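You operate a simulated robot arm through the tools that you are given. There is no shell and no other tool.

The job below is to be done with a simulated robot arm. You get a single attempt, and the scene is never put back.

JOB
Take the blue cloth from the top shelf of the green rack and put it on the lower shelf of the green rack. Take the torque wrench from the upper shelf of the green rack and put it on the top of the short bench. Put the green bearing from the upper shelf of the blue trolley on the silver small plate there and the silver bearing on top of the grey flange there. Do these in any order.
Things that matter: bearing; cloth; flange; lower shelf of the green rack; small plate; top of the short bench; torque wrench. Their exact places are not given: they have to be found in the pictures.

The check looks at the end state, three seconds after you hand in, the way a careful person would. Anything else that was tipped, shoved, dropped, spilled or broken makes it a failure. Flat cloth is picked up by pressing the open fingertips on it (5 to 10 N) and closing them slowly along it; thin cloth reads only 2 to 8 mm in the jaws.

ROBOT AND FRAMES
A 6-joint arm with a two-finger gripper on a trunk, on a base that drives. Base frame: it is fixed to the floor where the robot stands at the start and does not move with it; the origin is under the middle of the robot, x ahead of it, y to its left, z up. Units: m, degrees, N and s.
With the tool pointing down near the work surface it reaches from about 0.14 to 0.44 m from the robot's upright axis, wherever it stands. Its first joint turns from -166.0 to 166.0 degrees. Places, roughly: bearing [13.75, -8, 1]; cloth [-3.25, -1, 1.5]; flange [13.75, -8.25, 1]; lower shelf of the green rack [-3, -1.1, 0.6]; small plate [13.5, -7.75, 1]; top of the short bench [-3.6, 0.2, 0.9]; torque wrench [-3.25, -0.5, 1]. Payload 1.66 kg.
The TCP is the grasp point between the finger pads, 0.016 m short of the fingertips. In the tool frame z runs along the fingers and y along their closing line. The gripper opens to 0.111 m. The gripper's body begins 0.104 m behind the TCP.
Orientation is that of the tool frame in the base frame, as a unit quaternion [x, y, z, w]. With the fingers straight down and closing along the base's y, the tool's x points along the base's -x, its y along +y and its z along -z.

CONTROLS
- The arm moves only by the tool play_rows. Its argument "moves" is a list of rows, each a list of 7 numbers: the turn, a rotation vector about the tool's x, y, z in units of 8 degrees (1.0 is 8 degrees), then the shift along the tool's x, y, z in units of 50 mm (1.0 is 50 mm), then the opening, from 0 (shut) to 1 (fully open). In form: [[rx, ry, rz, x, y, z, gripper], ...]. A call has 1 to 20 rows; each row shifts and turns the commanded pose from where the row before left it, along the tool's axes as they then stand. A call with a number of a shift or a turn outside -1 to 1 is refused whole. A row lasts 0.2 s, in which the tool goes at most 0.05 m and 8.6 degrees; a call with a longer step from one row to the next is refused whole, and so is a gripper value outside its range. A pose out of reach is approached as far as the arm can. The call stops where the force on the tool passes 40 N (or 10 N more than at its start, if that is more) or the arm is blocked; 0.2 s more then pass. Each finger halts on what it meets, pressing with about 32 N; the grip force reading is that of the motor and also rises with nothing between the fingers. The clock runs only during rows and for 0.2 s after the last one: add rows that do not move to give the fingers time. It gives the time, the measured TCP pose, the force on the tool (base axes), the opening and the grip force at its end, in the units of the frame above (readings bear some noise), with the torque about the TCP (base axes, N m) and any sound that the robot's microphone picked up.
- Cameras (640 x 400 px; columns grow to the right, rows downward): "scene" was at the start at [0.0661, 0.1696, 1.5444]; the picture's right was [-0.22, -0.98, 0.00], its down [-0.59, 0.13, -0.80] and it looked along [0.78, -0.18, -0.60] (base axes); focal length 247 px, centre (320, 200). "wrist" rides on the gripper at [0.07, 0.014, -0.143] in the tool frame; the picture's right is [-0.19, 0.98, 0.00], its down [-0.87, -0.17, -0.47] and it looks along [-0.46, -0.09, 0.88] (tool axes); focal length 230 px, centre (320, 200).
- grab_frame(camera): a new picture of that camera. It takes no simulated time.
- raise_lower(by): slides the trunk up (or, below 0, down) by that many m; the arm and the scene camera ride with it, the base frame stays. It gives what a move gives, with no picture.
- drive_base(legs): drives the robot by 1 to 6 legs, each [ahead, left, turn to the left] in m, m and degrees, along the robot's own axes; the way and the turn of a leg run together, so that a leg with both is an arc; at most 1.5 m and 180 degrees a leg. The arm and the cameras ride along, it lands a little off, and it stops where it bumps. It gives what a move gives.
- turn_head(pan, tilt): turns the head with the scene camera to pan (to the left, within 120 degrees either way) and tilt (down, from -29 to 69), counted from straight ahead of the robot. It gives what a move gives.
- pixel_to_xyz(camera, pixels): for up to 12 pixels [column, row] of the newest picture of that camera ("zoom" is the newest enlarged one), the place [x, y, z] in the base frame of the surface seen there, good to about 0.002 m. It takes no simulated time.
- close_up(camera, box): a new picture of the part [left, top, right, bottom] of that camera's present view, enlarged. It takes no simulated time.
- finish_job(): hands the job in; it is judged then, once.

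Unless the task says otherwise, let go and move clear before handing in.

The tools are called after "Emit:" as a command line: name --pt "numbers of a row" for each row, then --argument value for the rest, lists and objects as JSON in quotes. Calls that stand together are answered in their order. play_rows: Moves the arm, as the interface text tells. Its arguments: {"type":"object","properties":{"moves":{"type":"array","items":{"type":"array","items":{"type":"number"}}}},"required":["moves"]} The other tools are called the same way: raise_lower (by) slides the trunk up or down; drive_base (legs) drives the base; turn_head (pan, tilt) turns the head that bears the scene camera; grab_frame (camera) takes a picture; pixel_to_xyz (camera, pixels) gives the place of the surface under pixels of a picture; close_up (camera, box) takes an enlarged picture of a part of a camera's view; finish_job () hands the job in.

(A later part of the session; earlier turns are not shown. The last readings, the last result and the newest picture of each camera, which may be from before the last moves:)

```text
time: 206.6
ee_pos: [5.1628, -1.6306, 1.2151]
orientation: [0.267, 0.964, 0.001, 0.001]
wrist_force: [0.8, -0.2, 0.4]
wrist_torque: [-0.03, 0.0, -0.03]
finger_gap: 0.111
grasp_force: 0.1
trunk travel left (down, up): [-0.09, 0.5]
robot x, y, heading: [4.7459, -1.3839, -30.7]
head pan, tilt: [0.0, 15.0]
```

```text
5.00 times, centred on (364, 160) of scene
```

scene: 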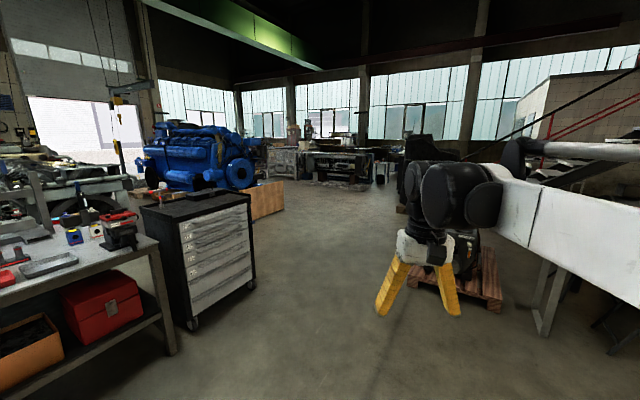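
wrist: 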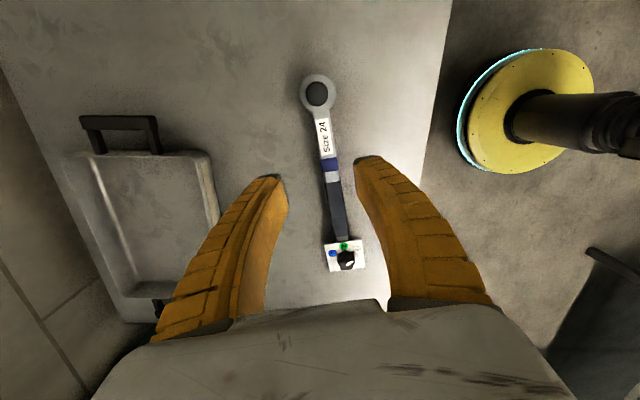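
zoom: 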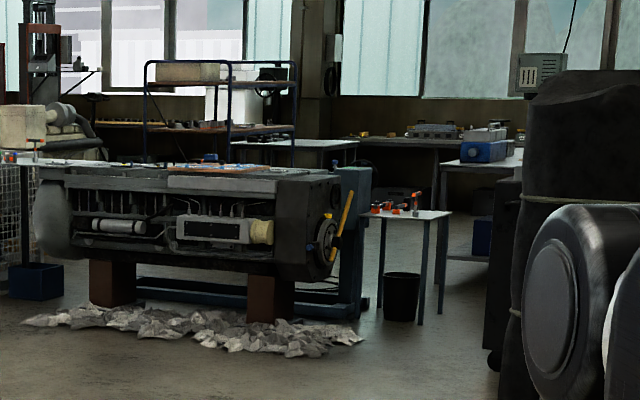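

I can see a blue-framed trolley behind the engine block (zoom (220,110)), near (13.3,-7.5). I'll drive through the gap to about (7.6,-3.0) and look again from higher up.

Emit:
drive_base --legs '[[1.5, 0, 0], [1.5, 0, 0]]'

Emit:
raise_lower --by 0.4

Emit:
turn_head --pan -10 --tilt 20

Emit:
grab_frame --camera "scene"

Emit:
close_up --camera "scene" --box '[240, 100, 420, 212]'

```text
time: 221.1
ee_pos: [7.7202, -3.2113, 1.2153]
orientation: [0.273, 0.962, 0.001, 0.0]
wrist_force: [0.3, -0.1, 0.9]
wrist_torque: [0.0, 0.04, -0.01]
finger_gap: 0.1109
grasp_force: 0.1
trunk travel left (down, up): [-0.09, 0.5]
robot x, y, heading: [7.308, -2.9605, -31.6]
head pan, tilt: [0.0, 15.0]
```

```text
time: 225.0
ee_pos: [7.7217, -3.2112, 1.615]
orientation: [0.272, 0.962, 0.0, 0.0]
wrist_force: [0.1, -0.3, 0.2]
wrist_torque: [-0.01, 0.01, 0.03]
finger_gap: 0.111
grasp_force: 0.0
trunk travel left (down, up): [-0.49, 0.1]
robot x, y, heading: [7.3098, -2.9561, -31.6]
head pan, tilt: [0.0, 15.0]
```

```text
time: 225.7
ee_pos: [7.7197, -3.2103, 1.6155]
orientation: [0.273, 0.962, 0.001, 0.0]
wrist_force: [0.5, -1.2, 0.1]
wrist_torque: [0.04, -0.04, 0.02]
finger_gap: 0.1107
grasp_force: 0.3
trunk travel left (down, up): [-0.49, 0.1]
robot x, y, heading: [7.3055, -2.9577, -31.8]
head pan, tilt: [-10.0, 20.0]
```

```text
taken
```

scene: 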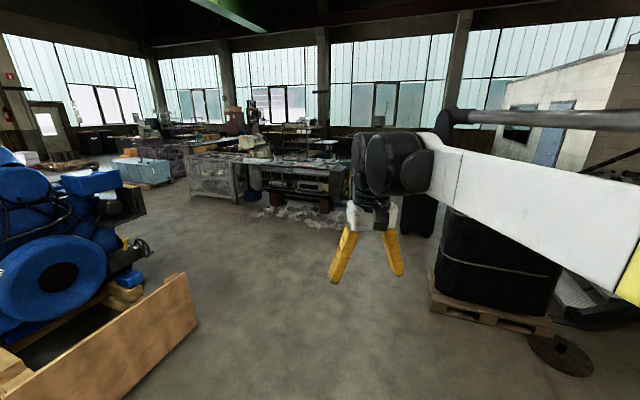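

```text
3.56 times, centred on (330, 156) of scene
```

zoom: 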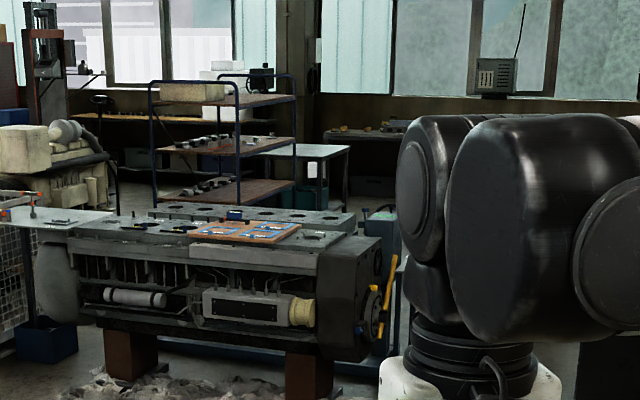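

The blue trolley is clearly visible with three shelves; rings sit on the middle one at zoom (225,142). I'll measure its shelves and surroundings.

Emit:
pixel_to_xyz --camera "zoom" --pixels '[[220, 103], [180, 147], [290, 148], [225, 142], [180, 195], [260, 198], [152, 100], [295, 90], [232, 180], [340, 155], [140, 118], [380, 220]]'

Emit:
pixel_to_xyz --camera "scene" --pixels '[[193, 190], [232, 200], [265, 215], [330, 212], [410, 232], [435, 305], [545, 330], [160, 180], [215, 195], [195, 330]]'

```text
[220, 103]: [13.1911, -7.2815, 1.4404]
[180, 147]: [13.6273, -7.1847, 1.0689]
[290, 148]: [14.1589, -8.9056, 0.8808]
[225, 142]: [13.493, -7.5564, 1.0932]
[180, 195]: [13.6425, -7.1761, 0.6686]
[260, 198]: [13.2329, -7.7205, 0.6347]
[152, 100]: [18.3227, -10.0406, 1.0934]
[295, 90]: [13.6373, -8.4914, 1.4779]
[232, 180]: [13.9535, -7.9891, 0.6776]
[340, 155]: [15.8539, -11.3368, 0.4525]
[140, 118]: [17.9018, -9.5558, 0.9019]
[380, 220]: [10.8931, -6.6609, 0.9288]
```

```text
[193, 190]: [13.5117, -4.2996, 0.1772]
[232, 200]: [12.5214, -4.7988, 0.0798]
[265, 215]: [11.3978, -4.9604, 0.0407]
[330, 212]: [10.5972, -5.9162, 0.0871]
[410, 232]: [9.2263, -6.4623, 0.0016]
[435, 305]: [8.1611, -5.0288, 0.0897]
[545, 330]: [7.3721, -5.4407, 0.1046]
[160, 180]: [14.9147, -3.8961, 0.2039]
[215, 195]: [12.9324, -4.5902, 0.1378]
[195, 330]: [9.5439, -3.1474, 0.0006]
```

The trolley's upper shelf is at z≈1.07 around (13.2–13.9,-7.2…-8.5), behind the engine. I'll move to ~(9.1,-4.5) and look for the passage to the right of the engine.

Emit:
drive_base --legs '[[0, 0, -9], [1.5, 0, 0], [0.85, 0, 0]]'

Emit:
turn_head --pan 0 --tilt 25

Emit:
grab_frame --camera "scene"

Emit:
turn_head --pan 60 --tilt 25

Emit:
grab_frame --camera "scene"

```text
time: 237.9
ee_pos: [9.4553, -4.8293, 1.6146]
orientation: [0.354, 0.935, 0.001, 0.0]
wrist_force: [0.4, 0.6, 0.7]
wrist_torque: [-0.02, 0.0, -0.01]
finger_gap: 0.1112
grasp_force: 0.1
trunk travel left (down, up): [-0.49, 0.1]
robot x, y, heading: [9.092, -4.5082, -41.6]
head pan, tilt: [-10.0, 20.0]
```

```text
time: 238.7
ee_pos: [9.4539, -4.8277, 1.6148]
orientation: [0.354, 0.935, 0.001, 0.001]
wrist_force: [-0.8, -0.9, 0.1]
wrist_torque: [0.03, -0.01, 0.02]
finger_gap: 0.1109
grasp_force: 0.1
trunk travel left (down, up): [-0.49, 0.1]
robot x, y, heading: [9.0887, -4.5111, -41.5]
head pan, tilt: [0.0, 25.0]
```

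```text
taken
```

scene: 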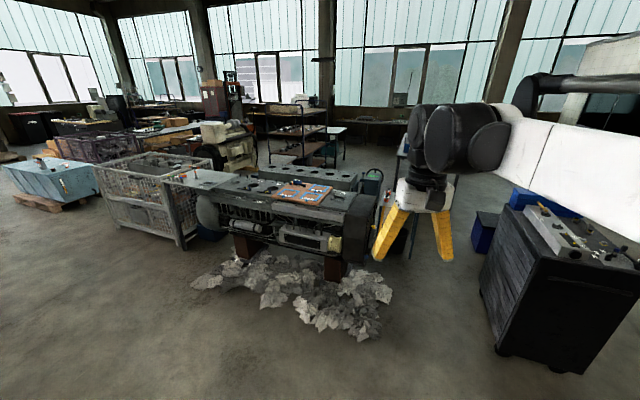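

```text
time: 240.0
ee_pos: [9.4551, -4.8285, 1.6145]
orientation: [0.354, 0.935, 0.001, 0.001]
wrist_force: [0.0, 0.0, 0.8]
wrist_torque: [0.0, 0.0, 0.0]
finger_gap: 0.1105
grasp_force: 0.1
trunk travel left (down, up): [-0.49, 0.1]
robot x, y, heading: [9.088, -4.5128, -41.8]
head pan, tilt: [60.0, 25.0]
```

```text
taken
```

scene: 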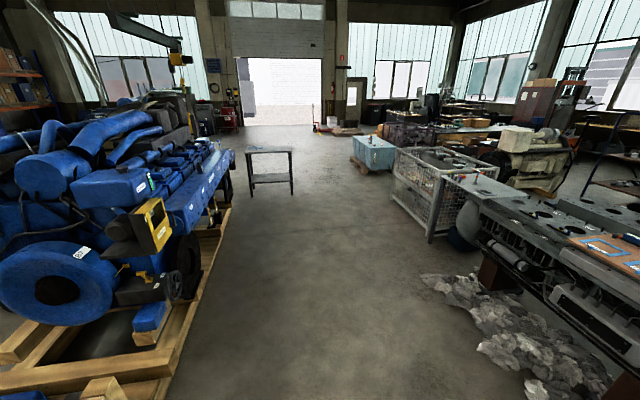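

The engine with attached cage blocks the left; I need to see the passage on its right, hidden by my arm. I'll turn the robot right 60° and look left.

Emit:
drive_base --legs '[[0, 0, -60]]'

Emit:
turn_head --pan 45 --tilt 30

Emit:
grab_frame --camera "scene"

Emit:
turn_head --pan 10 --tilt 30

Emit:
grab_frame --camera "scene"

```text
time: 242.9
ee_pos: [9.0133, -4.9875, 1.6153]
orientation: [0.763, 0.646, 0.0, 0.0]
wrist_force: [-0.3, 0.8, 0.0]
wrist_torque: [-0.01, 0.02, 0.0]
finger_gap: 0.1109
grasp_force: 0.0
trunk travel left (down, up): [-0.49, 0.1]
robot x, y, heading: [9.09, -4.5097, -99.6]
head pan, tilt: [60.0, 25.0]
```

```text
time: 243.7
ee_pos: [9.0138, -4.9871, 1.6145]
orientation: [0.763, 0.646, 0.001, 0.001]
wrist_force: [0.1, -0.6, -0.4]
wrist_torque: [0.0, -0.04, -0.01]
finger_gap: 0.111
grasp_force: 0.0
trunk travel left (down, up): [-0.49, 0.1]
robot x, y, heading: [9.0949, -4.5111, -99.2]
head pan, tilt: [45.0, 30.0]
```

```text
taken
```

scene: 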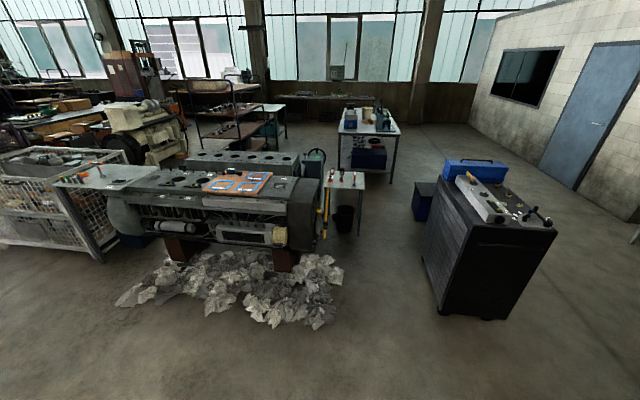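

```text
time: 244.7
ee_pos: [9.0135, -4.9881, 1.6162]
orientation: [0.764, 0.646, 0.001, 0.0]
wrist_force: [-1.1, 0.1, 1.0]
wrist_torque: [0.0, 0.01, 0.0]
finger_gap: 0.1108
grasp_force: 0.1
trunk travel left (down, up): [-0.49, 0.1]
robot x, y, heading: [9.0923, -4.5084, -99.4]
head pan, tilt: [10.0, 30.0]
```

```text
taken
```

scene: 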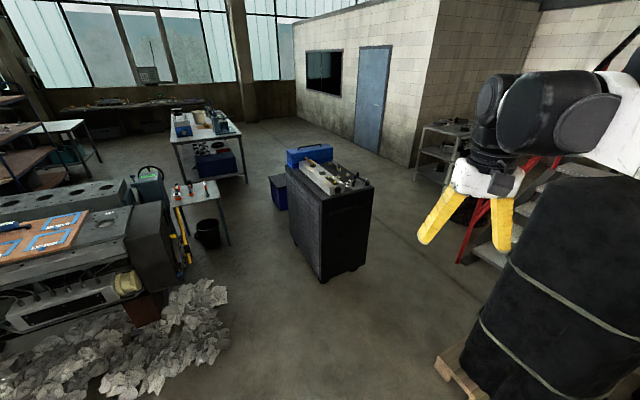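

Now the passage is visible: between the small table/bucket (210,235) and the black chest (320,270), then left behind the engine. I'll measure it.

Emit:
pixel_to_xyz --camera "scene" --pixels '[[322, 282], [292, 243], [280, 210], [272, 195], [210, 247], [229, 243], [246, 182], [185, 185], [220, 175], [170, 150], [70, 160], [100, 160]]'

Emit:
turn_head --pan 45 --tilt 30

Emit:
grab_frame --camera "scene"

Emit:
pixel_to_xyz --camera "scene" --pixels '[[233, 137], [240, 85], [205, 130], [193, 150], [285, 135], [392, 178], [358, 235], [318, 158], [240, 132], [270, 125], [258, 88], [190, 95]]'

Emit:
close_up --camera "scene" --box '[150, 60, 310, 160]'

```text
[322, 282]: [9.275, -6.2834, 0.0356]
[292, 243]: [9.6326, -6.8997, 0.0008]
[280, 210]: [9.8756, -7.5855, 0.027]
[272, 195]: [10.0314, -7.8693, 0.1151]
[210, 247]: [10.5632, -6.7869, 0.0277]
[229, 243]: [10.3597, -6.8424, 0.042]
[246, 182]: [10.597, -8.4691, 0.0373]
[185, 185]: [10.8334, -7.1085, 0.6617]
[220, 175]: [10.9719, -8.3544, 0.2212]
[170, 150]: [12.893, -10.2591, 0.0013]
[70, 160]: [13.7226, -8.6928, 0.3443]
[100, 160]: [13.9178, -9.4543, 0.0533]
```

```text
time: 245.7
ee_pos: [9.0134, -4.9854, 1.6162]
orientation: [0.763, 0.646, 0.001, 0.001]
wrist_force: [0.5, 0.0, 0.3]
wrist_torque: [0.0, 0.03, -0.01]
finger_gap: 0.1111
grasp_force: 0.0
trunk travel left (down, up): [-0.49, 0.1]
robot x, y, heading: [9.0915, -4.5099, -99.4]
head pan, tilt: [45.0, 30.0]
```

```text
taken
```

scene: 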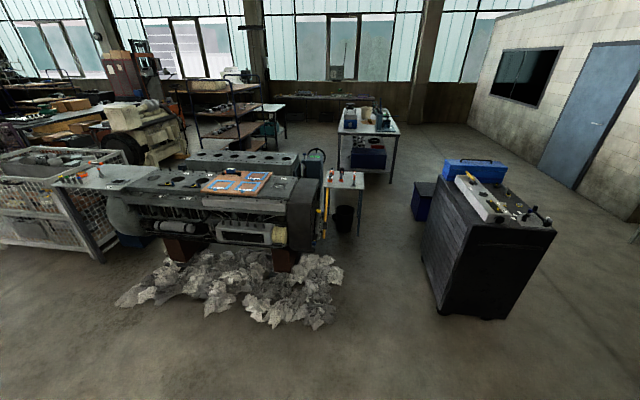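

```text
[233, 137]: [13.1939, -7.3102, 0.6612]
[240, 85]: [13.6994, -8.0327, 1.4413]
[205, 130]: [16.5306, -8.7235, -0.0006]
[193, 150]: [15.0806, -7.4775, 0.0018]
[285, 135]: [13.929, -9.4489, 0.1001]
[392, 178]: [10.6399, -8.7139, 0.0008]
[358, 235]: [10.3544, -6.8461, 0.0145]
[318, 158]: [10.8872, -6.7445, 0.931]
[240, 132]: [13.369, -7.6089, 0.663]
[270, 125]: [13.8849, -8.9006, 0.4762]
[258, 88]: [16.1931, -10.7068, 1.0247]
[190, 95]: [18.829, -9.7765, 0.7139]
```

```text
4.00 times, centred on (230, 110) of scene
```

zoom: 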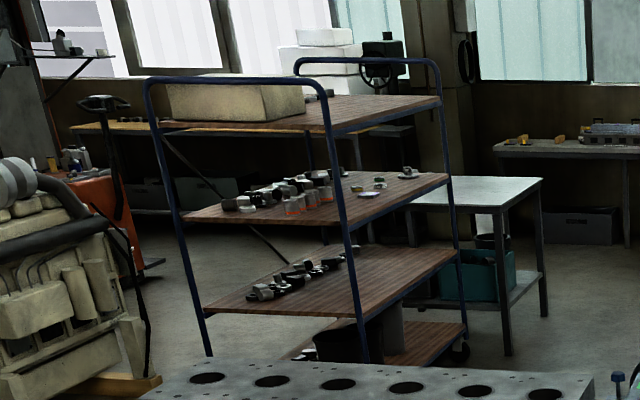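

The trolley has an upper shelf at z≈1.07 with many small parts. I'll measure its corner posts and shelf edges for an approach plan.

Emit:
pixel_to_xyz --camera "zoom" --pixels '[[150, 110], [205, 330], [335, 190], [360, 340], [440, 150], [462, 310], [325, 130], [190, 215], [330, 222], [445, 178], [375, 190], [405, 178]]'

Emit:
close_up --camera "scene" --box '[190, 90, 270, 140]'

```text
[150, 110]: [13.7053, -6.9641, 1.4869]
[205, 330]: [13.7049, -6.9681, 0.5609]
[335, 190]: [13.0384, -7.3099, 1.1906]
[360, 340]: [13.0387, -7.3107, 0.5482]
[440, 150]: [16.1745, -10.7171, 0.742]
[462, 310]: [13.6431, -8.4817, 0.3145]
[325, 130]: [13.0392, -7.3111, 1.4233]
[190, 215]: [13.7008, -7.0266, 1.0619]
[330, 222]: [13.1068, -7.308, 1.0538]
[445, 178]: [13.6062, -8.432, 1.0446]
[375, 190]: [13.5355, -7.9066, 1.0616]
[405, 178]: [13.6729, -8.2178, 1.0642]
```

```text
8.00 times, centred on (230, 115) of scene
```

zoom: 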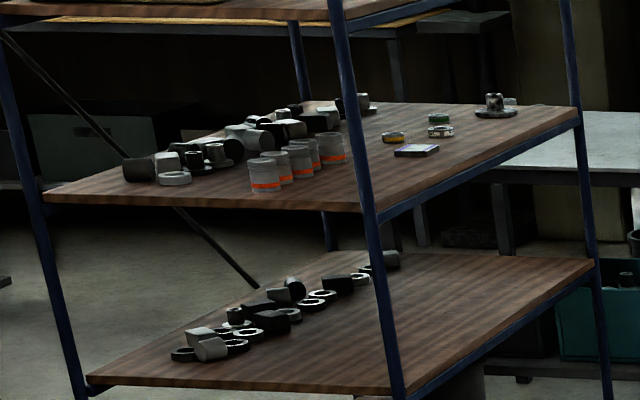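

The trolley is aligned with the room axes (n 8.16–8.91, u -13.85…-12.53), with the bearings near its front long side. I'll measure the passage constraints: rags, chest, crate, tables.

Emit:
pixel_to_xyz --camera "scene" --pixels '[[344, 265], [337, 322], [345, 290], [437, 315], [422, 255], [412, 218], [414, 185], [392, 182], [340, 172], [399, 130], [345, 107], [300, 150]]'

Emit:
turn_head --pan 25 --tilt 30

Emit:
grab_frame --camera "scene"

Emit:
close_up --camera "scene" --box '[160, 80, 480, 280]'

```text
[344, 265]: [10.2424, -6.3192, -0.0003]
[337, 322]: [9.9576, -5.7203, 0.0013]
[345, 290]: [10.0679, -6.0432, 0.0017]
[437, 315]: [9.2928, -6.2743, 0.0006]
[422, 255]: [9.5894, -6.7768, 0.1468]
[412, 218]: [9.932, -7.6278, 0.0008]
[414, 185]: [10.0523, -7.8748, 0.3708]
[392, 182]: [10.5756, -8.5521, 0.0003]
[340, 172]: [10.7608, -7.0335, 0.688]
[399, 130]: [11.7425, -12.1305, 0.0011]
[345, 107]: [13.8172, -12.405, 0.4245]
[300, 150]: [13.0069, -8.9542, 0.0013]
```

```text
time: 246.6
ee_pos: [9.0144, -4.9867, 1.6161]
orientation: [0.763, 0.646, 0.001, 0.0]
wrist_force: [0.0, -0.6, 0.2]
wrist_torque: [-0.01, -0.04, -0.04]
finger_gap: 0.1109
grasp_force: 0.2
trunk travel left (down, up): [-0.49, 0.1]
robot x, y, heading: [9.0908, -4.5092, -99.3]
head pan, tilt: [25.0, 30.0]
```

```text
taken
```

scene: 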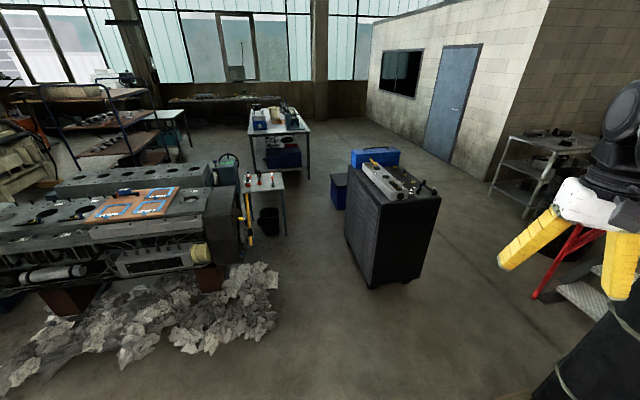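

```text
2.00 times, centred on (320, 180) of scene
```

zoom: 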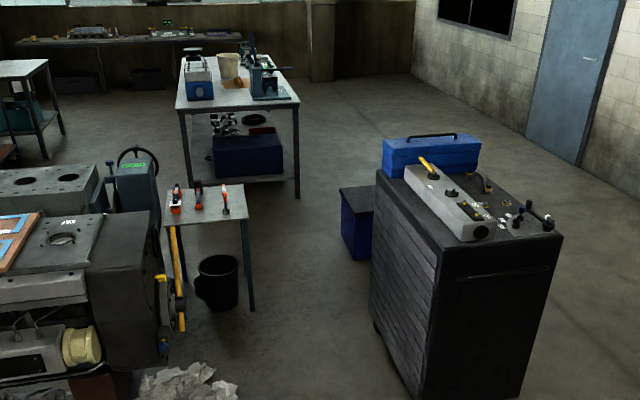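

The direct lane (chest n≤5.36 to table leg n≥6.0) is only 0.64 m wide. I'll measure the alternative on the chest's right side.

Emit:
pixel_to_xyz --camera "scene" --pixels '[[372, 290], [412, 283], [438, 230], [535, 295], [560, 300], [530, 390], [490, 200], [525, 215], [600, 330], [334, 205], [345, 190], [310, 180]]'

Emit:
turn_head --pan 0 --tilt 50

Emit:
grab_frame --camera "scene"

Emit:
pixel_to_xyz --camera "scene" --pixels '[[200, 180], [270, 180], [480, 300], [430, 250], [400, 200], [350, 160], [500, 390], [320, 100], [300, 60], [420, 130], [440, 200], [470, 260]]'

```text
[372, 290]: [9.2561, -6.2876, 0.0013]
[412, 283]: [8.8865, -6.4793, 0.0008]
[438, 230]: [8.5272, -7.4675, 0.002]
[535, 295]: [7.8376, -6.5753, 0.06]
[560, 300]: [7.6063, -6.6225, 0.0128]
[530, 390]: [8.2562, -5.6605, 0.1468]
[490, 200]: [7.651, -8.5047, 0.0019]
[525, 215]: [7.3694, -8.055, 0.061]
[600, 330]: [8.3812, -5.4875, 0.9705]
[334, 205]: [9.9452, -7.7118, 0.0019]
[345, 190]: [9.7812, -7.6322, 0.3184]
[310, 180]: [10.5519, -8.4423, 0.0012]
```

```text
time: 247.4
ee_pos: [9.0132, -4.9876, 1.6162]
orientation: [0.763, 0.646, 0.0, 0.001]
wrist_force: [0.0, 0.1, -0.6]
wrist_torque: [0.01, -0.01, -0.02]
finger_gap: 0.1106
grasp_force: 0.1
trunk travel left (down, up): [-0.49, 0.1]
robot x, y, heading: [9.0919, -4.5111, -99.6]
head pan, tilt: [0.0, 50.0]
```

```text
taken
```

scene: 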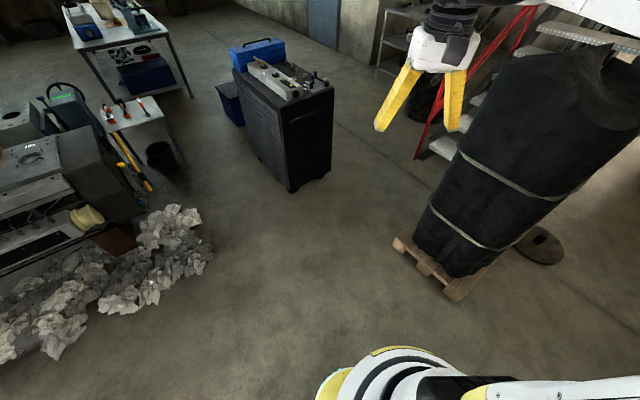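

```text
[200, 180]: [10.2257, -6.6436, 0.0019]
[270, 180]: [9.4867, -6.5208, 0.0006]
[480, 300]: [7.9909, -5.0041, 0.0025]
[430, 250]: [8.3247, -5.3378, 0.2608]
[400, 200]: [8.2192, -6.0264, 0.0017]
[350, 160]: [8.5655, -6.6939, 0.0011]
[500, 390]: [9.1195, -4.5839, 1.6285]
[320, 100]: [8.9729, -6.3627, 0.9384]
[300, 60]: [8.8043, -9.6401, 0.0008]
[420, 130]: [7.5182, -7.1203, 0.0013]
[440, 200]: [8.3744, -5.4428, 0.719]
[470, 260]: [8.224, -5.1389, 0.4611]
```

Both routes have a pinch; the direct lane's tightest point is ~0.72 m between the chest's back corner and the small table's leg. I'll take precise measurements of these legs and table 2 from a zoomed view.

Emit:
turn_head --pan 35 --tilt 35

Emit:
close_up --camera "scene" --box '[240, 80, 480, 230]'

```text
time: 248.4
ee_pos: [9.0146, -4.9857, 1.6152]
orientation: [0.763, 0.646, 0.001, 0.001]
wrist_force: [0.2, -0.9, 0.2]
wrist_torque: [0.01, 0.03, 0.0]
finger_gap: 0.1107
grasp_force: 0.1
trunk travel left (down, up): [-0.49, 0.1]
robot x, y, heading: [9.0926, -4.51, -99.5]
head pan, tilt: [35.0, 35.0]
```

```text
2.67 times, centred on (360, 155) of scene
```

zoom: 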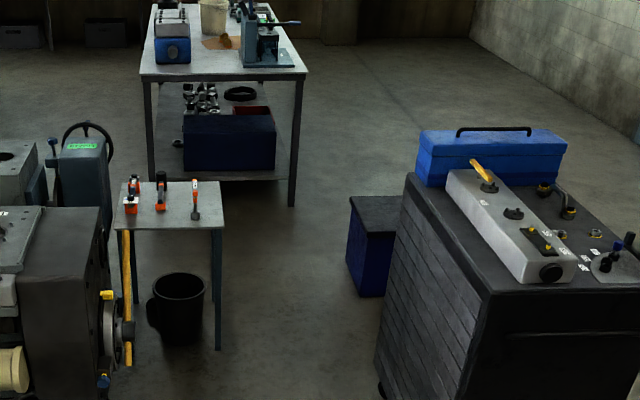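

Emit:
pixel_to_xyz --camera "zoom" --pixels '[[218, 348], [178, 340], [150, 320], [152, 180], [291, 205], [296, 78], [140, 78], [360, 295], [383, 292], [348, 262], [380, 375], [225, 215]]'

Emit:
pixel_to_xyz --camera "zoom" --pixels '[[143, 210], [270, 210], [137, 184], [130, 360], [100, 330], [250, 260], [310, 280], [190, 70], [250, 5], [400, 190], [330, 330], [300, 380]]'

```text
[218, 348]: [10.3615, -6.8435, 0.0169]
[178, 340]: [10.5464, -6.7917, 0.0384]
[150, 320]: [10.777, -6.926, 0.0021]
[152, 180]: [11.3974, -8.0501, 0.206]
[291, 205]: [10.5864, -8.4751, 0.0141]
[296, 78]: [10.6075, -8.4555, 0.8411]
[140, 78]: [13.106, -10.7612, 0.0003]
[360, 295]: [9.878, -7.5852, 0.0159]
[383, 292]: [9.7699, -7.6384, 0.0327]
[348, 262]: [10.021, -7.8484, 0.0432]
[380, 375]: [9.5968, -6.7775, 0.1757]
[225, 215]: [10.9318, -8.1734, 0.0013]
```

```text
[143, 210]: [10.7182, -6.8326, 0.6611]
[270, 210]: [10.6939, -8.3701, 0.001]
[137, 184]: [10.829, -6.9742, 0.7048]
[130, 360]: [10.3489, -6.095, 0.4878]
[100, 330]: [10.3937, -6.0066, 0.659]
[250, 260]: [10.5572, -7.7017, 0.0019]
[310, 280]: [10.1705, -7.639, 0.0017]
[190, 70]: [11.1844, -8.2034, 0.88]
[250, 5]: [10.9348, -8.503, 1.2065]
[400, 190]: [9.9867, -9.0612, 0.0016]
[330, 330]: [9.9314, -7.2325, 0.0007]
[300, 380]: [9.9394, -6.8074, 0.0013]
```

Measured: pinch centre ≈(9.997,-6.872), lane heading ≈-64°. I'll turn to that heading, slide onto the lane centre-line and advance to its entrance, then verify my position.

Emit:
drive_base --legs '[[0, 0, 35.6], [0.88, -0.225, 0], [0.7, 0, 0]]'

Emit:
turn_head --pan 15 --tilt 50

Emit:
grab_frame --camera "scene"

```text
time: 258.4
ee_pos: [9.8139, -6.4706, 1.615]
orientation: [0.526, 0.851, 0.001, 0.001]
wrist_force: [-0.6, 0.3, 0.5]
wrist_torque: [0.01, 0.02, -0.02]
finger_gap: 0.111
grasp_force: 0.1
trunk travel left (down, up): [-0.49, 0.1]
robot x, y, heading: [9.5942, -6.0382, -63.6]
head pan, tilt: [35.0, 35.0]
```

```text
time: 259.3
ee_pos: [9.8137, -6.4695, 1.6148]
orientation: [0.526, 0.851, 0.001, 0.002]
wrist_force: [-0.1, -0.3, 1.0]
wrist_torque: [0.0, -0.02, 0.02]
finger_gap: 0.1109
grasp_force: 0.0
trunk travel left (down, up): [-0.49, 0.1]
robot x, y, heading: [9.598, -6.0374, -63.4]
head pan, tilt: [15.0, 50.0]
```

```text
taken
```

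scene: 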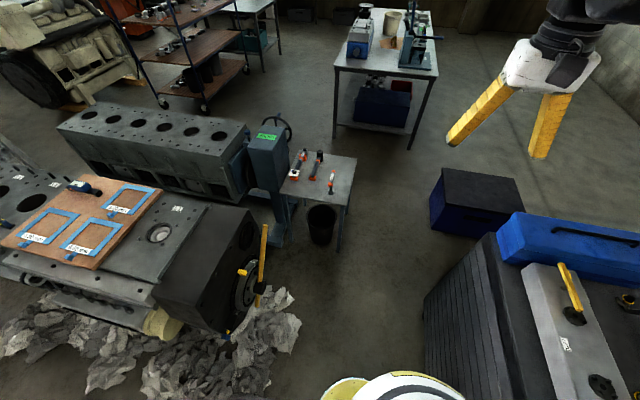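

I'm in the lane with a clear view. I'll re-measure the pinch and the area beyond from here.

Emit:
pixel_to_xyz --camera "scene" --pixels '[[338, 250], [357, 160], [438, 232], [430, 220], [487, 240], [440, 310], [410, 148], [337, 122], [283, 240], [292, 175], [300, 125], [207, 108]]'

Emit:
pixel_to_xyz --camera "scene" --pixels '[[160, 100], [245, 70], [300, 330], [295, 300], [275, 320], [320, 350], [240, 195], [345, 200], [250, 150], [264, 70], [276, 45], [425, 330]]'

```text
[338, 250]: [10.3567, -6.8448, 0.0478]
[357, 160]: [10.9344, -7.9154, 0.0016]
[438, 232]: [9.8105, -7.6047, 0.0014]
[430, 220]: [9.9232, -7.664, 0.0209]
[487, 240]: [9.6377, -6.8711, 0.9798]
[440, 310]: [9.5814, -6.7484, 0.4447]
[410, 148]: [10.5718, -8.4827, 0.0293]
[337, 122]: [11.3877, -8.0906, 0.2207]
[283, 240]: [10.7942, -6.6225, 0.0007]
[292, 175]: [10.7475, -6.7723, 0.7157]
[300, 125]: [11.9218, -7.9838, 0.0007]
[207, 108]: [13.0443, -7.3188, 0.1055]
```

```text
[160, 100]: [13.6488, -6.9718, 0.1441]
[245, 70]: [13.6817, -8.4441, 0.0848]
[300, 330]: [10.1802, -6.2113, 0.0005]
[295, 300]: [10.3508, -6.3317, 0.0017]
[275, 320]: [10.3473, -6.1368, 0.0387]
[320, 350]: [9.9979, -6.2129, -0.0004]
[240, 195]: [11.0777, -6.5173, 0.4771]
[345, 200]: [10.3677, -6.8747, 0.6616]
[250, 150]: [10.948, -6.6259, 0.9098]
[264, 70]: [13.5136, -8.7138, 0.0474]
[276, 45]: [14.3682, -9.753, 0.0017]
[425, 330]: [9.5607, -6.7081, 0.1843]
```

Centre-line confirmed. Driving through the pinch to ≈(10.3,-7.45).

Emit:
drive_base --legs '[[0.92, -0.015, 0], [0.65, 0.03, 0]]'

Emit:
turn_head --pan 50 --tilt 40

Emit:
grab_frame --camera "scene"

```text
time: 267.2
ee_pos: [10.5262, -7.8426, 1.6156]
orientation: [0.52, 0.854, 0.001, 0.0]
wrist_force: [0.5, -1.0, -1.1]
wrist_torque: [0.04, 0.01, 0.02]
finger_gap: 0.111
grasp_force: 0.0
trunk travel left (down, up): [-0.49, 0.1]
robot x, y, heading: [10.2993, -7.4159, -62.8]
head pan, tilt: [15.0, 50.0]
```

```text
time: 268.2
ee_pos: [10.5259, -7.8416, 1.6155]
orientation: [0.519, 0.855, 0.001, 0.001]
wrist_force: [0.0, -0.4, -0.3]
wrist_torque: [0.0, -0.02, -0.01]
finger_gap: 0.111
grasp_force: 0.0
trunk travel left (down, up): [-0.49, 0.1]
robot x, y, heading: [10.3023, -7.413, -62.7]
head pan, tilt: [50.0, 40.0]
```

```text
taken
```

scene: 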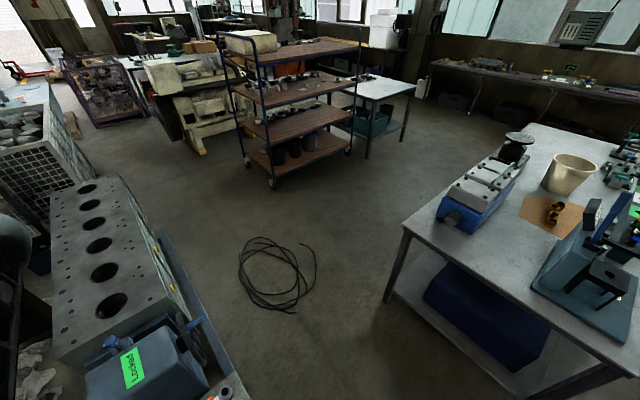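

A coil of cable lies on the floor at (275,275) that I must not run over. I'll measure it and the nearby table leg and engine parts.

Emit:
pixel_to_xyz --camera "scene" --pixels '[[240, 265], [275, 238], [316, 270], [292, 312], [265, 308], [386, 298], [405, 232], [215, 370], [165, 240], [437, 290], [300, 240], [315, 250]]'

Emit:
pixel_to_xyz --camera "scene" --pixels '[[273, 185], [350, 152], [247, 165], [410, 90], [368, 157], [404, 138], [470, 112], [520, 125], [375, 97], [390, 100], [200, 300], [180, 345]]'

```text
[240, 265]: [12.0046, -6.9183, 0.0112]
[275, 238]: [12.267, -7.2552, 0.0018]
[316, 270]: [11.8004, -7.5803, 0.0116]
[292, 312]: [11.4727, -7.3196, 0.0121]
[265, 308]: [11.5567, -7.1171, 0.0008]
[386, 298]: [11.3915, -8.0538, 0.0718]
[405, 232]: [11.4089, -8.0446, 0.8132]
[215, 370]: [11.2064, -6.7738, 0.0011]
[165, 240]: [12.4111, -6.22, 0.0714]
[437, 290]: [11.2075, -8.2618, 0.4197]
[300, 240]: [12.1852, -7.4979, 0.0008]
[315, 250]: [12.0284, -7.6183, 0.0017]
```

```text
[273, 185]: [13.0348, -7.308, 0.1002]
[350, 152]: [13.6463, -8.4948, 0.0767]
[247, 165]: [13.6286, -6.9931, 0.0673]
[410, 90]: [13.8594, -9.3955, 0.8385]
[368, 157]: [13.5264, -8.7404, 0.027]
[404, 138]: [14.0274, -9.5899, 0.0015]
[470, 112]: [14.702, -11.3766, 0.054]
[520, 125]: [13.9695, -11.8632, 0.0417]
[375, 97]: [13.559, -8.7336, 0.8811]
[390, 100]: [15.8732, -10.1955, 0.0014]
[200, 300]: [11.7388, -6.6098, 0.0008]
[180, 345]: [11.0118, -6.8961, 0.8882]
```

The gap between cable and table 2's corner is only ~0.61 m; the way round table 2's far side looks roomier. I'll measure table 2's depth and the space behind it.

Emit:
turn_head --pan 25 --tilt 40

Emit:
grab_frame --camera "scene"

Emit:
turn_head --pan -5 --tilt 50

Emit:
grab_frame --camera "scene"

```text
time: 269.1
ee_pos: [10.5261, -7.8418, 1.6151]
orientation: [0.52, 0.854, 0.001, 0.0]
wrist_force: [0.5, 0.0, 0.1]
wrist_torque: [0.01, -0.03, -0.01]
finger_gap: 0.1107
grasp_force: 0.1
trunk travel left (down, up): [-0.49, 0.1]
robot x, y, heading: [10.3029, -7.4152, -63.0]
head pan, tilt: [25.0, 40.0]
```

```text
taken
```

scene: 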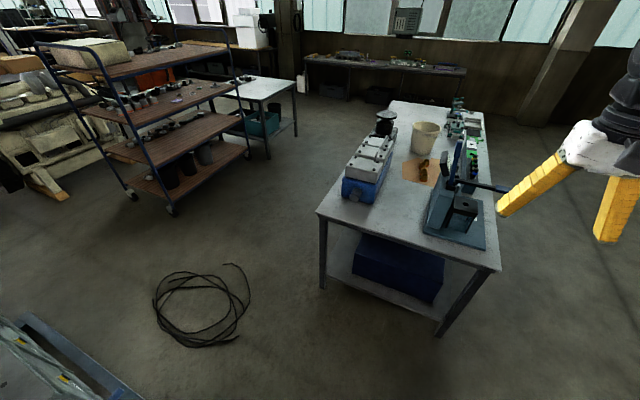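

```text
time: 270.1
ee_pos: [10.5251, -7.8412, 1.6157]
orientation: [0.52, 0.854, 0.001, 0.001]
wrist_force: [0.9, 0.1, 0.2]
wrist_torque: [0.02, 0.02, -0.02]
finger_gap: 0.111
grasp_force: 0.0
trunk travel left (down, up): [-0.49, 0.1]
robot x, y, heading: [10.2985, -7.4155, -62.5]
head pan, tilt: [-5.0, 50.0]
```

```text
taken
```

scene: 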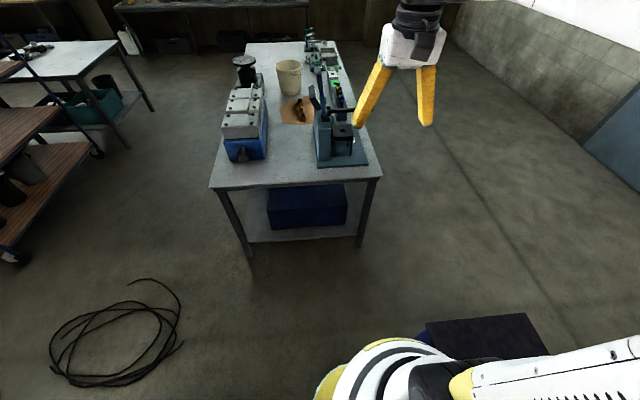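

I'll measure table 2's corners and the cable's right edge in this view.

Emit:
pixel_to_xyz --camera "scene" --pixels '[[246, 45], [338, 44], [212, 186], [380, 178], [248, 257], [361, 245], [183, 345], [181, 300], [130, 281], [100, 385], [425, 335], [480, 318]]'

```text
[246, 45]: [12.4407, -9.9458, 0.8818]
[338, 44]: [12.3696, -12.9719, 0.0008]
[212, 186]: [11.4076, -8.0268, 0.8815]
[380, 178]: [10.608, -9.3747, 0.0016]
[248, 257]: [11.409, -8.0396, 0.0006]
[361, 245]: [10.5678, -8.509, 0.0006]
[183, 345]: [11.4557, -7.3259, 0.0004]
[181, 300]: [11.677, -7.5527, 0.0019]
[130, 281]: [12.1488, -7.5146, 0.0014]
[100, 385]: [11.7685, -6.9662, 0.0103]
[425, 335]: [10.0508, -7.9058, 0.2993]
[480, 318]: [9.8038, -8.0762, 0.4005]
```

Table 2 spans n 5.42–6.41, u -14.59…-12.42; I'll go round its right and far side: between crate and its leg (margins ≥0.14 m), then along its side.

Emit:
drive_base --legs '[[0.55, -0.085, 0], [0.35, -0.58, 0], [0.45, -0.07, 0]]'

Emit:
grab_frame --camera "scene"

```text
time: 278.9
ee_pos: [10.5239, -9.3689, 1.6152]
orientation: [0.511, 0.86, 0.001, 0.0]
wrist_force: [-0.2, -0.1, 0.3]
wrist_torque: [0.01, -0.01, -0.02]
finger_gap: 0.1111
grasp_force: 0.1
trunk travel left (down, up): [-0.49, 0.1]
robot x, y, heading: [10.2894, -8.9452, -61.5]
head pan, tilt: [-5.0, 50.0]
```

```text
taken
```

scene: 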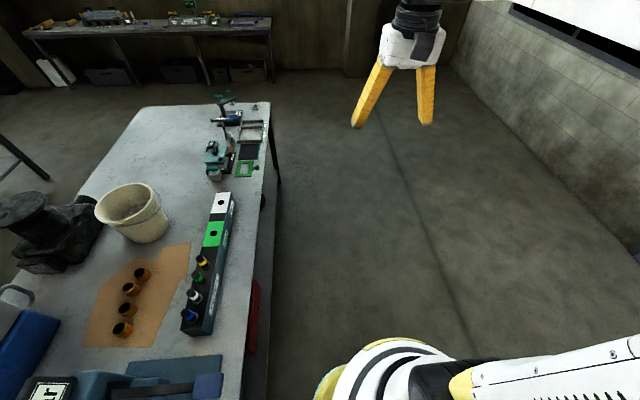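

Safely past. I'll continue 2.35 m along the table's side, then look toward the window bench and trolley.

Emit:
drive_base --legs '[[1.2, -0.03, -0.8], [1.15, 0, 0]]'

Emit:
turn_head --pan 70 --tilt 35

Emit:
grab_frame --camera "scene"

```text
time: 290.5
ee_pos: [11.5732, -11.4767, 1.6157]
orientation: [0.519, 0.855, 0.002, 0.001]
wrist_force: [-1.0, -0.6, -0.2]
wrist_torque: [0.0, -0.01, 0.02]
finger_gap: 0.1111
grasp_force: 0.0
trunk travel left (down, up): [-0.49, 0.1]
robot x, y, heading: [11.3513, -11.0508, -62.8]
head pan, tilt: [-5.0, 50.0]
```

```text
time: 292.0
ee_pos: [11.5746, -11.478, 1.6152]
orientation: [0.52, 0.854, 0.001, 0.0]
wrist_force: [1.0, 0.0, 0.4]
wrist_torque: [0.0, -0.01, 0.03]
finger_gap: 0.1107
grasp_force: 0.1
trunk travel left (down, up): [-0.49, 0.1]
robot x, y, heading: [11.3455, -11.0481, -62.6]
head pan, tilt: [70.0, 35.0]
```

```text
taken
```

scene: 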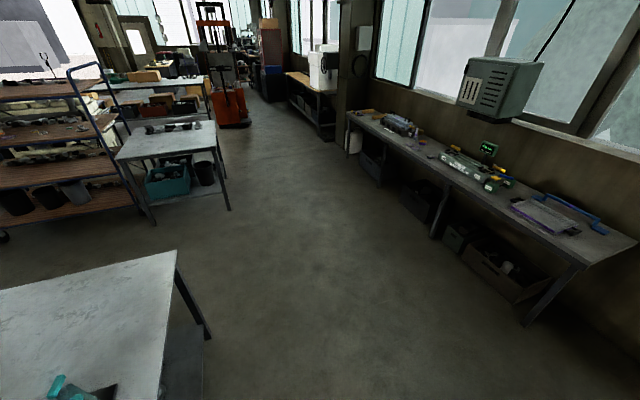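

The way across (+n direction) is clear between table 2 and the window bench. I'll measure the bench and grey table limits, then cross over.

Emit:
pixel_to_xyz --camera "scene" --pixels '[[525, 322], [433, 238], [229, 209], [152, 224], [205, 338], [175, 250], [350, 112], [636, 243], [330, 138], [114, 155]]'

```text
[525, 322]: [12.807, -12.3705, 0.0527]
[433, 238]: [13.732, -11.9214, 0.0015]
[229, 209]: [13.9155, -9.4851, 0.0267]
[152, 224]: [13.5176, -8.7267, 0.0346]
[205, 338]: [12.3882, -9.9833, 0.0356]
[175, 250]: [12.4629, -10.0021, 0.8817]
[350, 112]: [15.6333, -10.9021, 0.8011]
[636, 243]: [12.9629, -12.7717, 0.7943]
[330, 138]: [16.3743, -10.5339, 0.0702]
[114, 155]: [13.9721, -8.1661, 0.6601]
```

Clear: window bench at u≤-16.9, grey table front n=7.93. I'll cross, turn to face the trolley (heading ≈27.7°) and slide along to u≈-13.45.

Emit:
drive_base --legs '[[0.15, 0, 0], [0, 1.2, 0], [0, 1.1, 0], [0, 0, 90.3]]'

Emit:
turn_head --pan 40 --tilt 40

Emit:
grab_frame --camera "scene"

```text
time: 308.3
ee_pos: [13.8594, -9.7977, 1.6164]
orientation: [-0.274, 0.962, 0.001, 0.0]
wrist_force: [0.1, 0.2, 0.6]
wrist_torque: [0.01, -0.03, 0.01]
finger_gap: 0.1109
grasp_force: 0.0
trunk travel left (down, up): [-0.49, 0.1]
robot x, y, heading: [13.4493, -10.0557, 31.8]
head pan, tilt: [70.0, 35.0]
```

```text
time: 309.2
ee_pos: [13.8605, -9.7983, 1.6153]
orientation: [-0.273, 0.962, 0.001, 0.0]
wrist_force: [-0.8, 0.9, -0.6]
wrist_torque: [-0.02, 0.0, 0.01]
finger_gap: 0.1109
grasp_force: 0.1
trunk travel left (down, up): [-0.49, 0.1]
robot x, y, heading: [13.4465, -10.0572, 32.0]
head pan, tilt: [40.0, 40.0]
```

```text
taken
```

scene: 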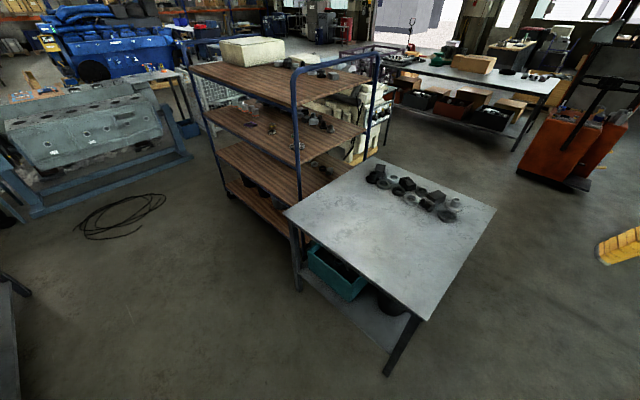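

I'm alongside the grey table; trolley is to my left. Correcting heading and sliding left ~1.7 m to the trolley's front.

Emit:
drive_base --legs '[[0, 0, -4.3], [0, 0.85, 0], [0, 0.85, 0]]'

Emit:
turn_head --pan 0 --tilt 40

Emit:
grab_frame --camera "scene"

```text
time: 318.1
ee_pos: [13.0905, -8.3593, 1.6161]
orientation: [-0.243, 0.97, -0.001, 0.0]
wrist_force: [-0.2, 0.9, -0.5]
wrist_torque: [-0.02, -0.02, -0.01]
finger_gap: 0.1108
grasp_force: 0.1
trunk travel left (down, up): [-0.49, 0.1]
robot x, y, heading: [12.6684, -8.5876, 28.4]
head pan, tilt: [40.0, 40.0]
```

```text
time: 319.2
ee_pos: [13.0906, -8.3591, 1.6155]
orientation: [-0.244, 0.97, 0.0, 0.0]
wrist_force: [0.6, -0.2, -0.2]
wrist_torque: [-0.02, 0.02, 0.01]
finger_gap: 0.1108
grasp_force: 0.1
trunk travel left (down, up): [-0.49, 0.1]
robot x, y, heading: [12.6666, -8.5916, 28.2]
head pan, tilt: [0.0, 40.0]
```

```text
taken
```

scene: 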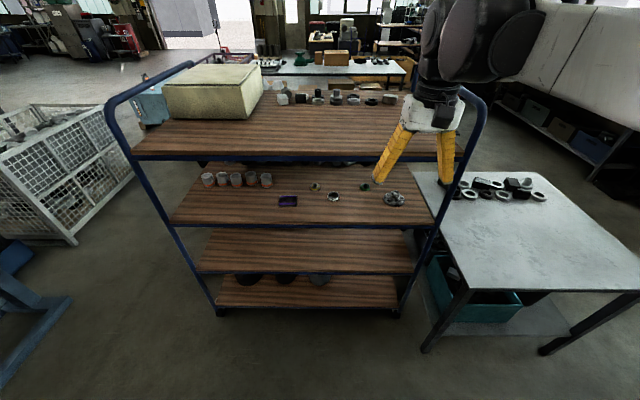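

I'm facing the trolley; the upper shelf shows a plate (289,201), rings (316,187), (333,197), (365,188) and a flange (393,199). I'll lower the trunk for a better look and zoom.

Emit:
raise_lower --by -0.4

Emit:
turn_head --pan -5 --tilt 35

Emit:
grab_frame --camera "scene"

Emit:
close_up --camera "scene" --box '[260, 110, 420, 210]'

```text
time: 323.1
ee_pos: [13.0902, -8.3594, 1.2166]
orientation: [-0.244, 0.97, 0.001, -0.001]
wrist_force: [0.0, -0.3, -0.3]
wrist_torque: [0.03, -0.01, -0.02]
finger_gap: 0.1106
grasp_force: 0.1
trunk travel left (down, up): [-0.09, 0.5]
robot x, y, heading: [12.6625, -8.593, 28.0]
head pan, tilt: [0.0, 40.0]
```

```text
time: 323.7
ee_pos: [13.0898, -8.3599, 1.2157]
orientation: [-0.244, 0.97, 0.001, 0.0]
wrist_force: [0.5, 0.6, -0.1]
wrist_torque: [-0.03, 0.0, -0.03]
finger_gap: 0.1107
grasp_force: 0.1
trunk travel left (down, up): [-0.09, 0.5]
robot x, y, heading: [12.6599, -8.5928, 28.4]
head pan, tilt: [-5.0, 35.0]
```

```text
taken
```

scene: 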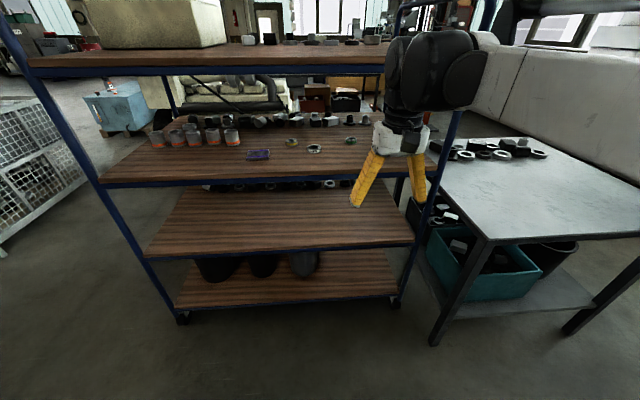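

```text
4.00 times, centred on (340, 160) of scene
```

zoom: 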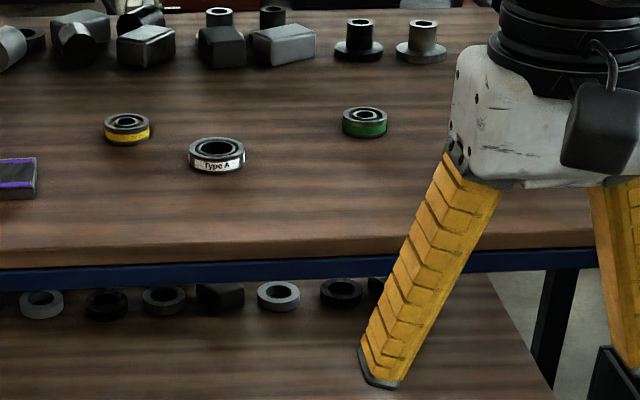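

I see three bearings: yellow (127,128), "Type A" silver-white (217,155), green (364,122); the flange is hidden by my gripper. I'll shift right a bit to see everything.

Emit:
drive_base --legs '[[0, -0.28, 0]]'

Emit:
turn_head --pan 12 --tilt 35

Emit:
grab_frame --camera "scene"

Emit:
close_up --camera "scene" --box '[230, 110, 390, 210]'

```text
time: 325.7
ee_pos: [13.2265, -8.6149, 1.2151]
orientation: [-0.237, 0.971, 0.0, 0.0]
wrist_force: [0.7, -0.1, -0.6]
wrist_torque: [0.01, 0.04, 0.04]
finger_gap: 0.1109
grasp_force: 0.1
trunk travel left (down, up): [-0.09, 0.5]
robot x, y, heading: [12.7955, -8.8393, 27.5]
head pan, tilt: [-5.0, 35.0]
```

```text
time: 326.5
ee_pos: [13.2243, -8.6163, 1.215]
orientation: [-0.237, 0.972, 0.001, 0.0]
wrist_force: [1.1, -0.3, -0.1]
wrist_torque: [-0.01, -0.02, -0.03]
finger_gap: 0.1107
grasp_force: 0.1
trunk travel left (down, up): [-0.09, 0.5]
robot x, y, heading: [12.7996, -8.8415, 27.5]
head pan, tilt: [12.0, 35.0]
```

```text
taken
```

scene: 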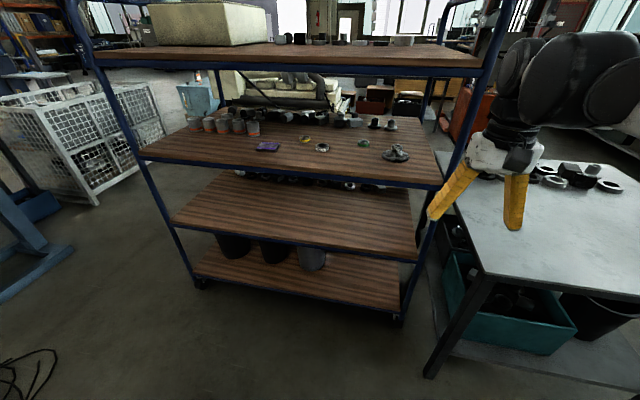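

```text
4.00 times, centred on (310, 160) of scene
```

zoom: 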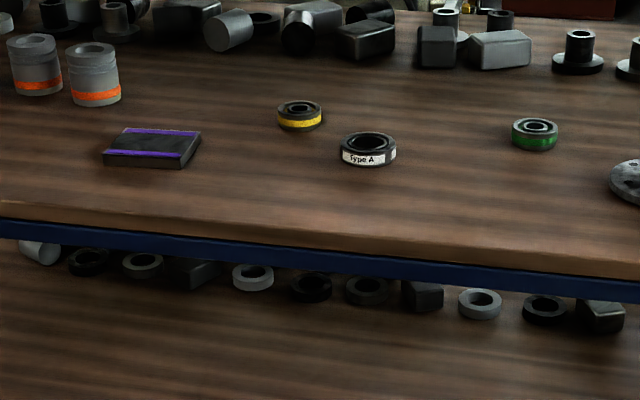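

I'll zoom further on plate, bearings and flange and measure each.

Emit:
close_up --camera "scene" --box '[240, 130, 336, 190]'

Emit:
pixel_to_xyz --camera "zoom" --pixels '[[160, 115], [110, 125], [148, 97], [200, 80], [255, 95], [205, 120], [395, 75], [395, 90], [365, 80], [430, 80], [545, 120], [555, 150]]'

Emit:
close_up --camera "scene" --box '[330, 110, 426, 170]'

Emit:
pixel_to_xyz --camera "zoom" --pixels '[[220, 210], [220, 225], [195, 225], [255, 225], [420, 270], [360, 305], [480, 305], [420, 310], [430, 240], [225, 195], [230, 245], [420, 330]]'

```text
6.67 times, centred on (288, 160) of scene
```

zoom: 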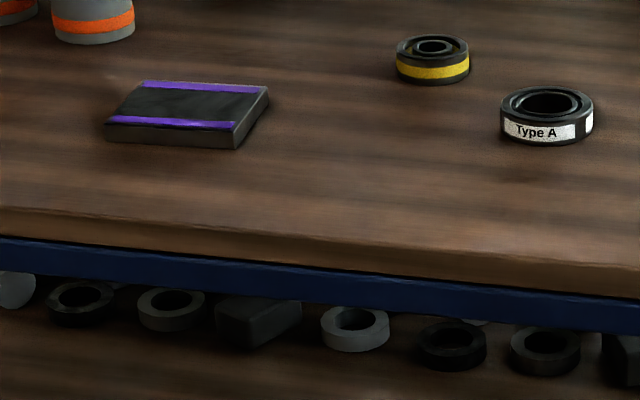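

```text
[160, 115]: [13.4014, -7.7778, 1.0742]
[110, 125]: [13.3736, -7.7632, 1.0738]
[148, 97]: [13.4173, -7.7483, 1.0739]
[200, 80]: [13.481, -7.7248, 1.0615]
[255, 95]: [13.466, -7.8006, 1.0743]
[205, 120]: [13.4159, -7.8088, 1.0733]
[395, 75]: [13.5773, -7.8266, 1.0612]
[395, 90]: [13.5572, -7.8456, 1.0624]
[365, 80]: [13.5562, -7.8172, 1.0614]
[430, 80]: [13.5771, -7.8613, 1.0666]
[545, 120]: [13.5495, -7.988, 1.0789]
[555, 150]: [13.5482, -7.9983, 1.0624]
```

```text
6.67 times, centred on (378, 140) of scene
```

zoom: 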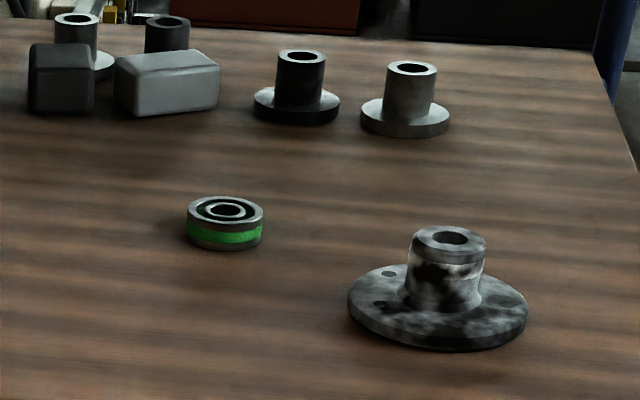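

```text
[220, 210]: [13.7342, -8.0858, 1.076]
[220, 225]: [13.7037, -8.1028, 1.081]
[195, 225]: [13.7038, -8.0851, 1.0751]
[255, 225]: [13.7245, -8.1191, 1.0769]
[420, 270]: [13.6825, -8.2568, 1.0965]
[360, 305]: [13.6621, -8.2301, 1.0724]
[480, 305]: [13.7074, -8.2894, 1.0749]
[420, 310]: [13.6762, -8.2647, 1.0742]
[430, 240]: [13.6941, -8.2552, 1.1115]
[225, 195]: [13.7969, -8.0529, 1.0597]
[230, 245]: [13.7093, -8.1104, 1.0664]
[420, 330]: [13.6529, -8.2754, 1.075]
```

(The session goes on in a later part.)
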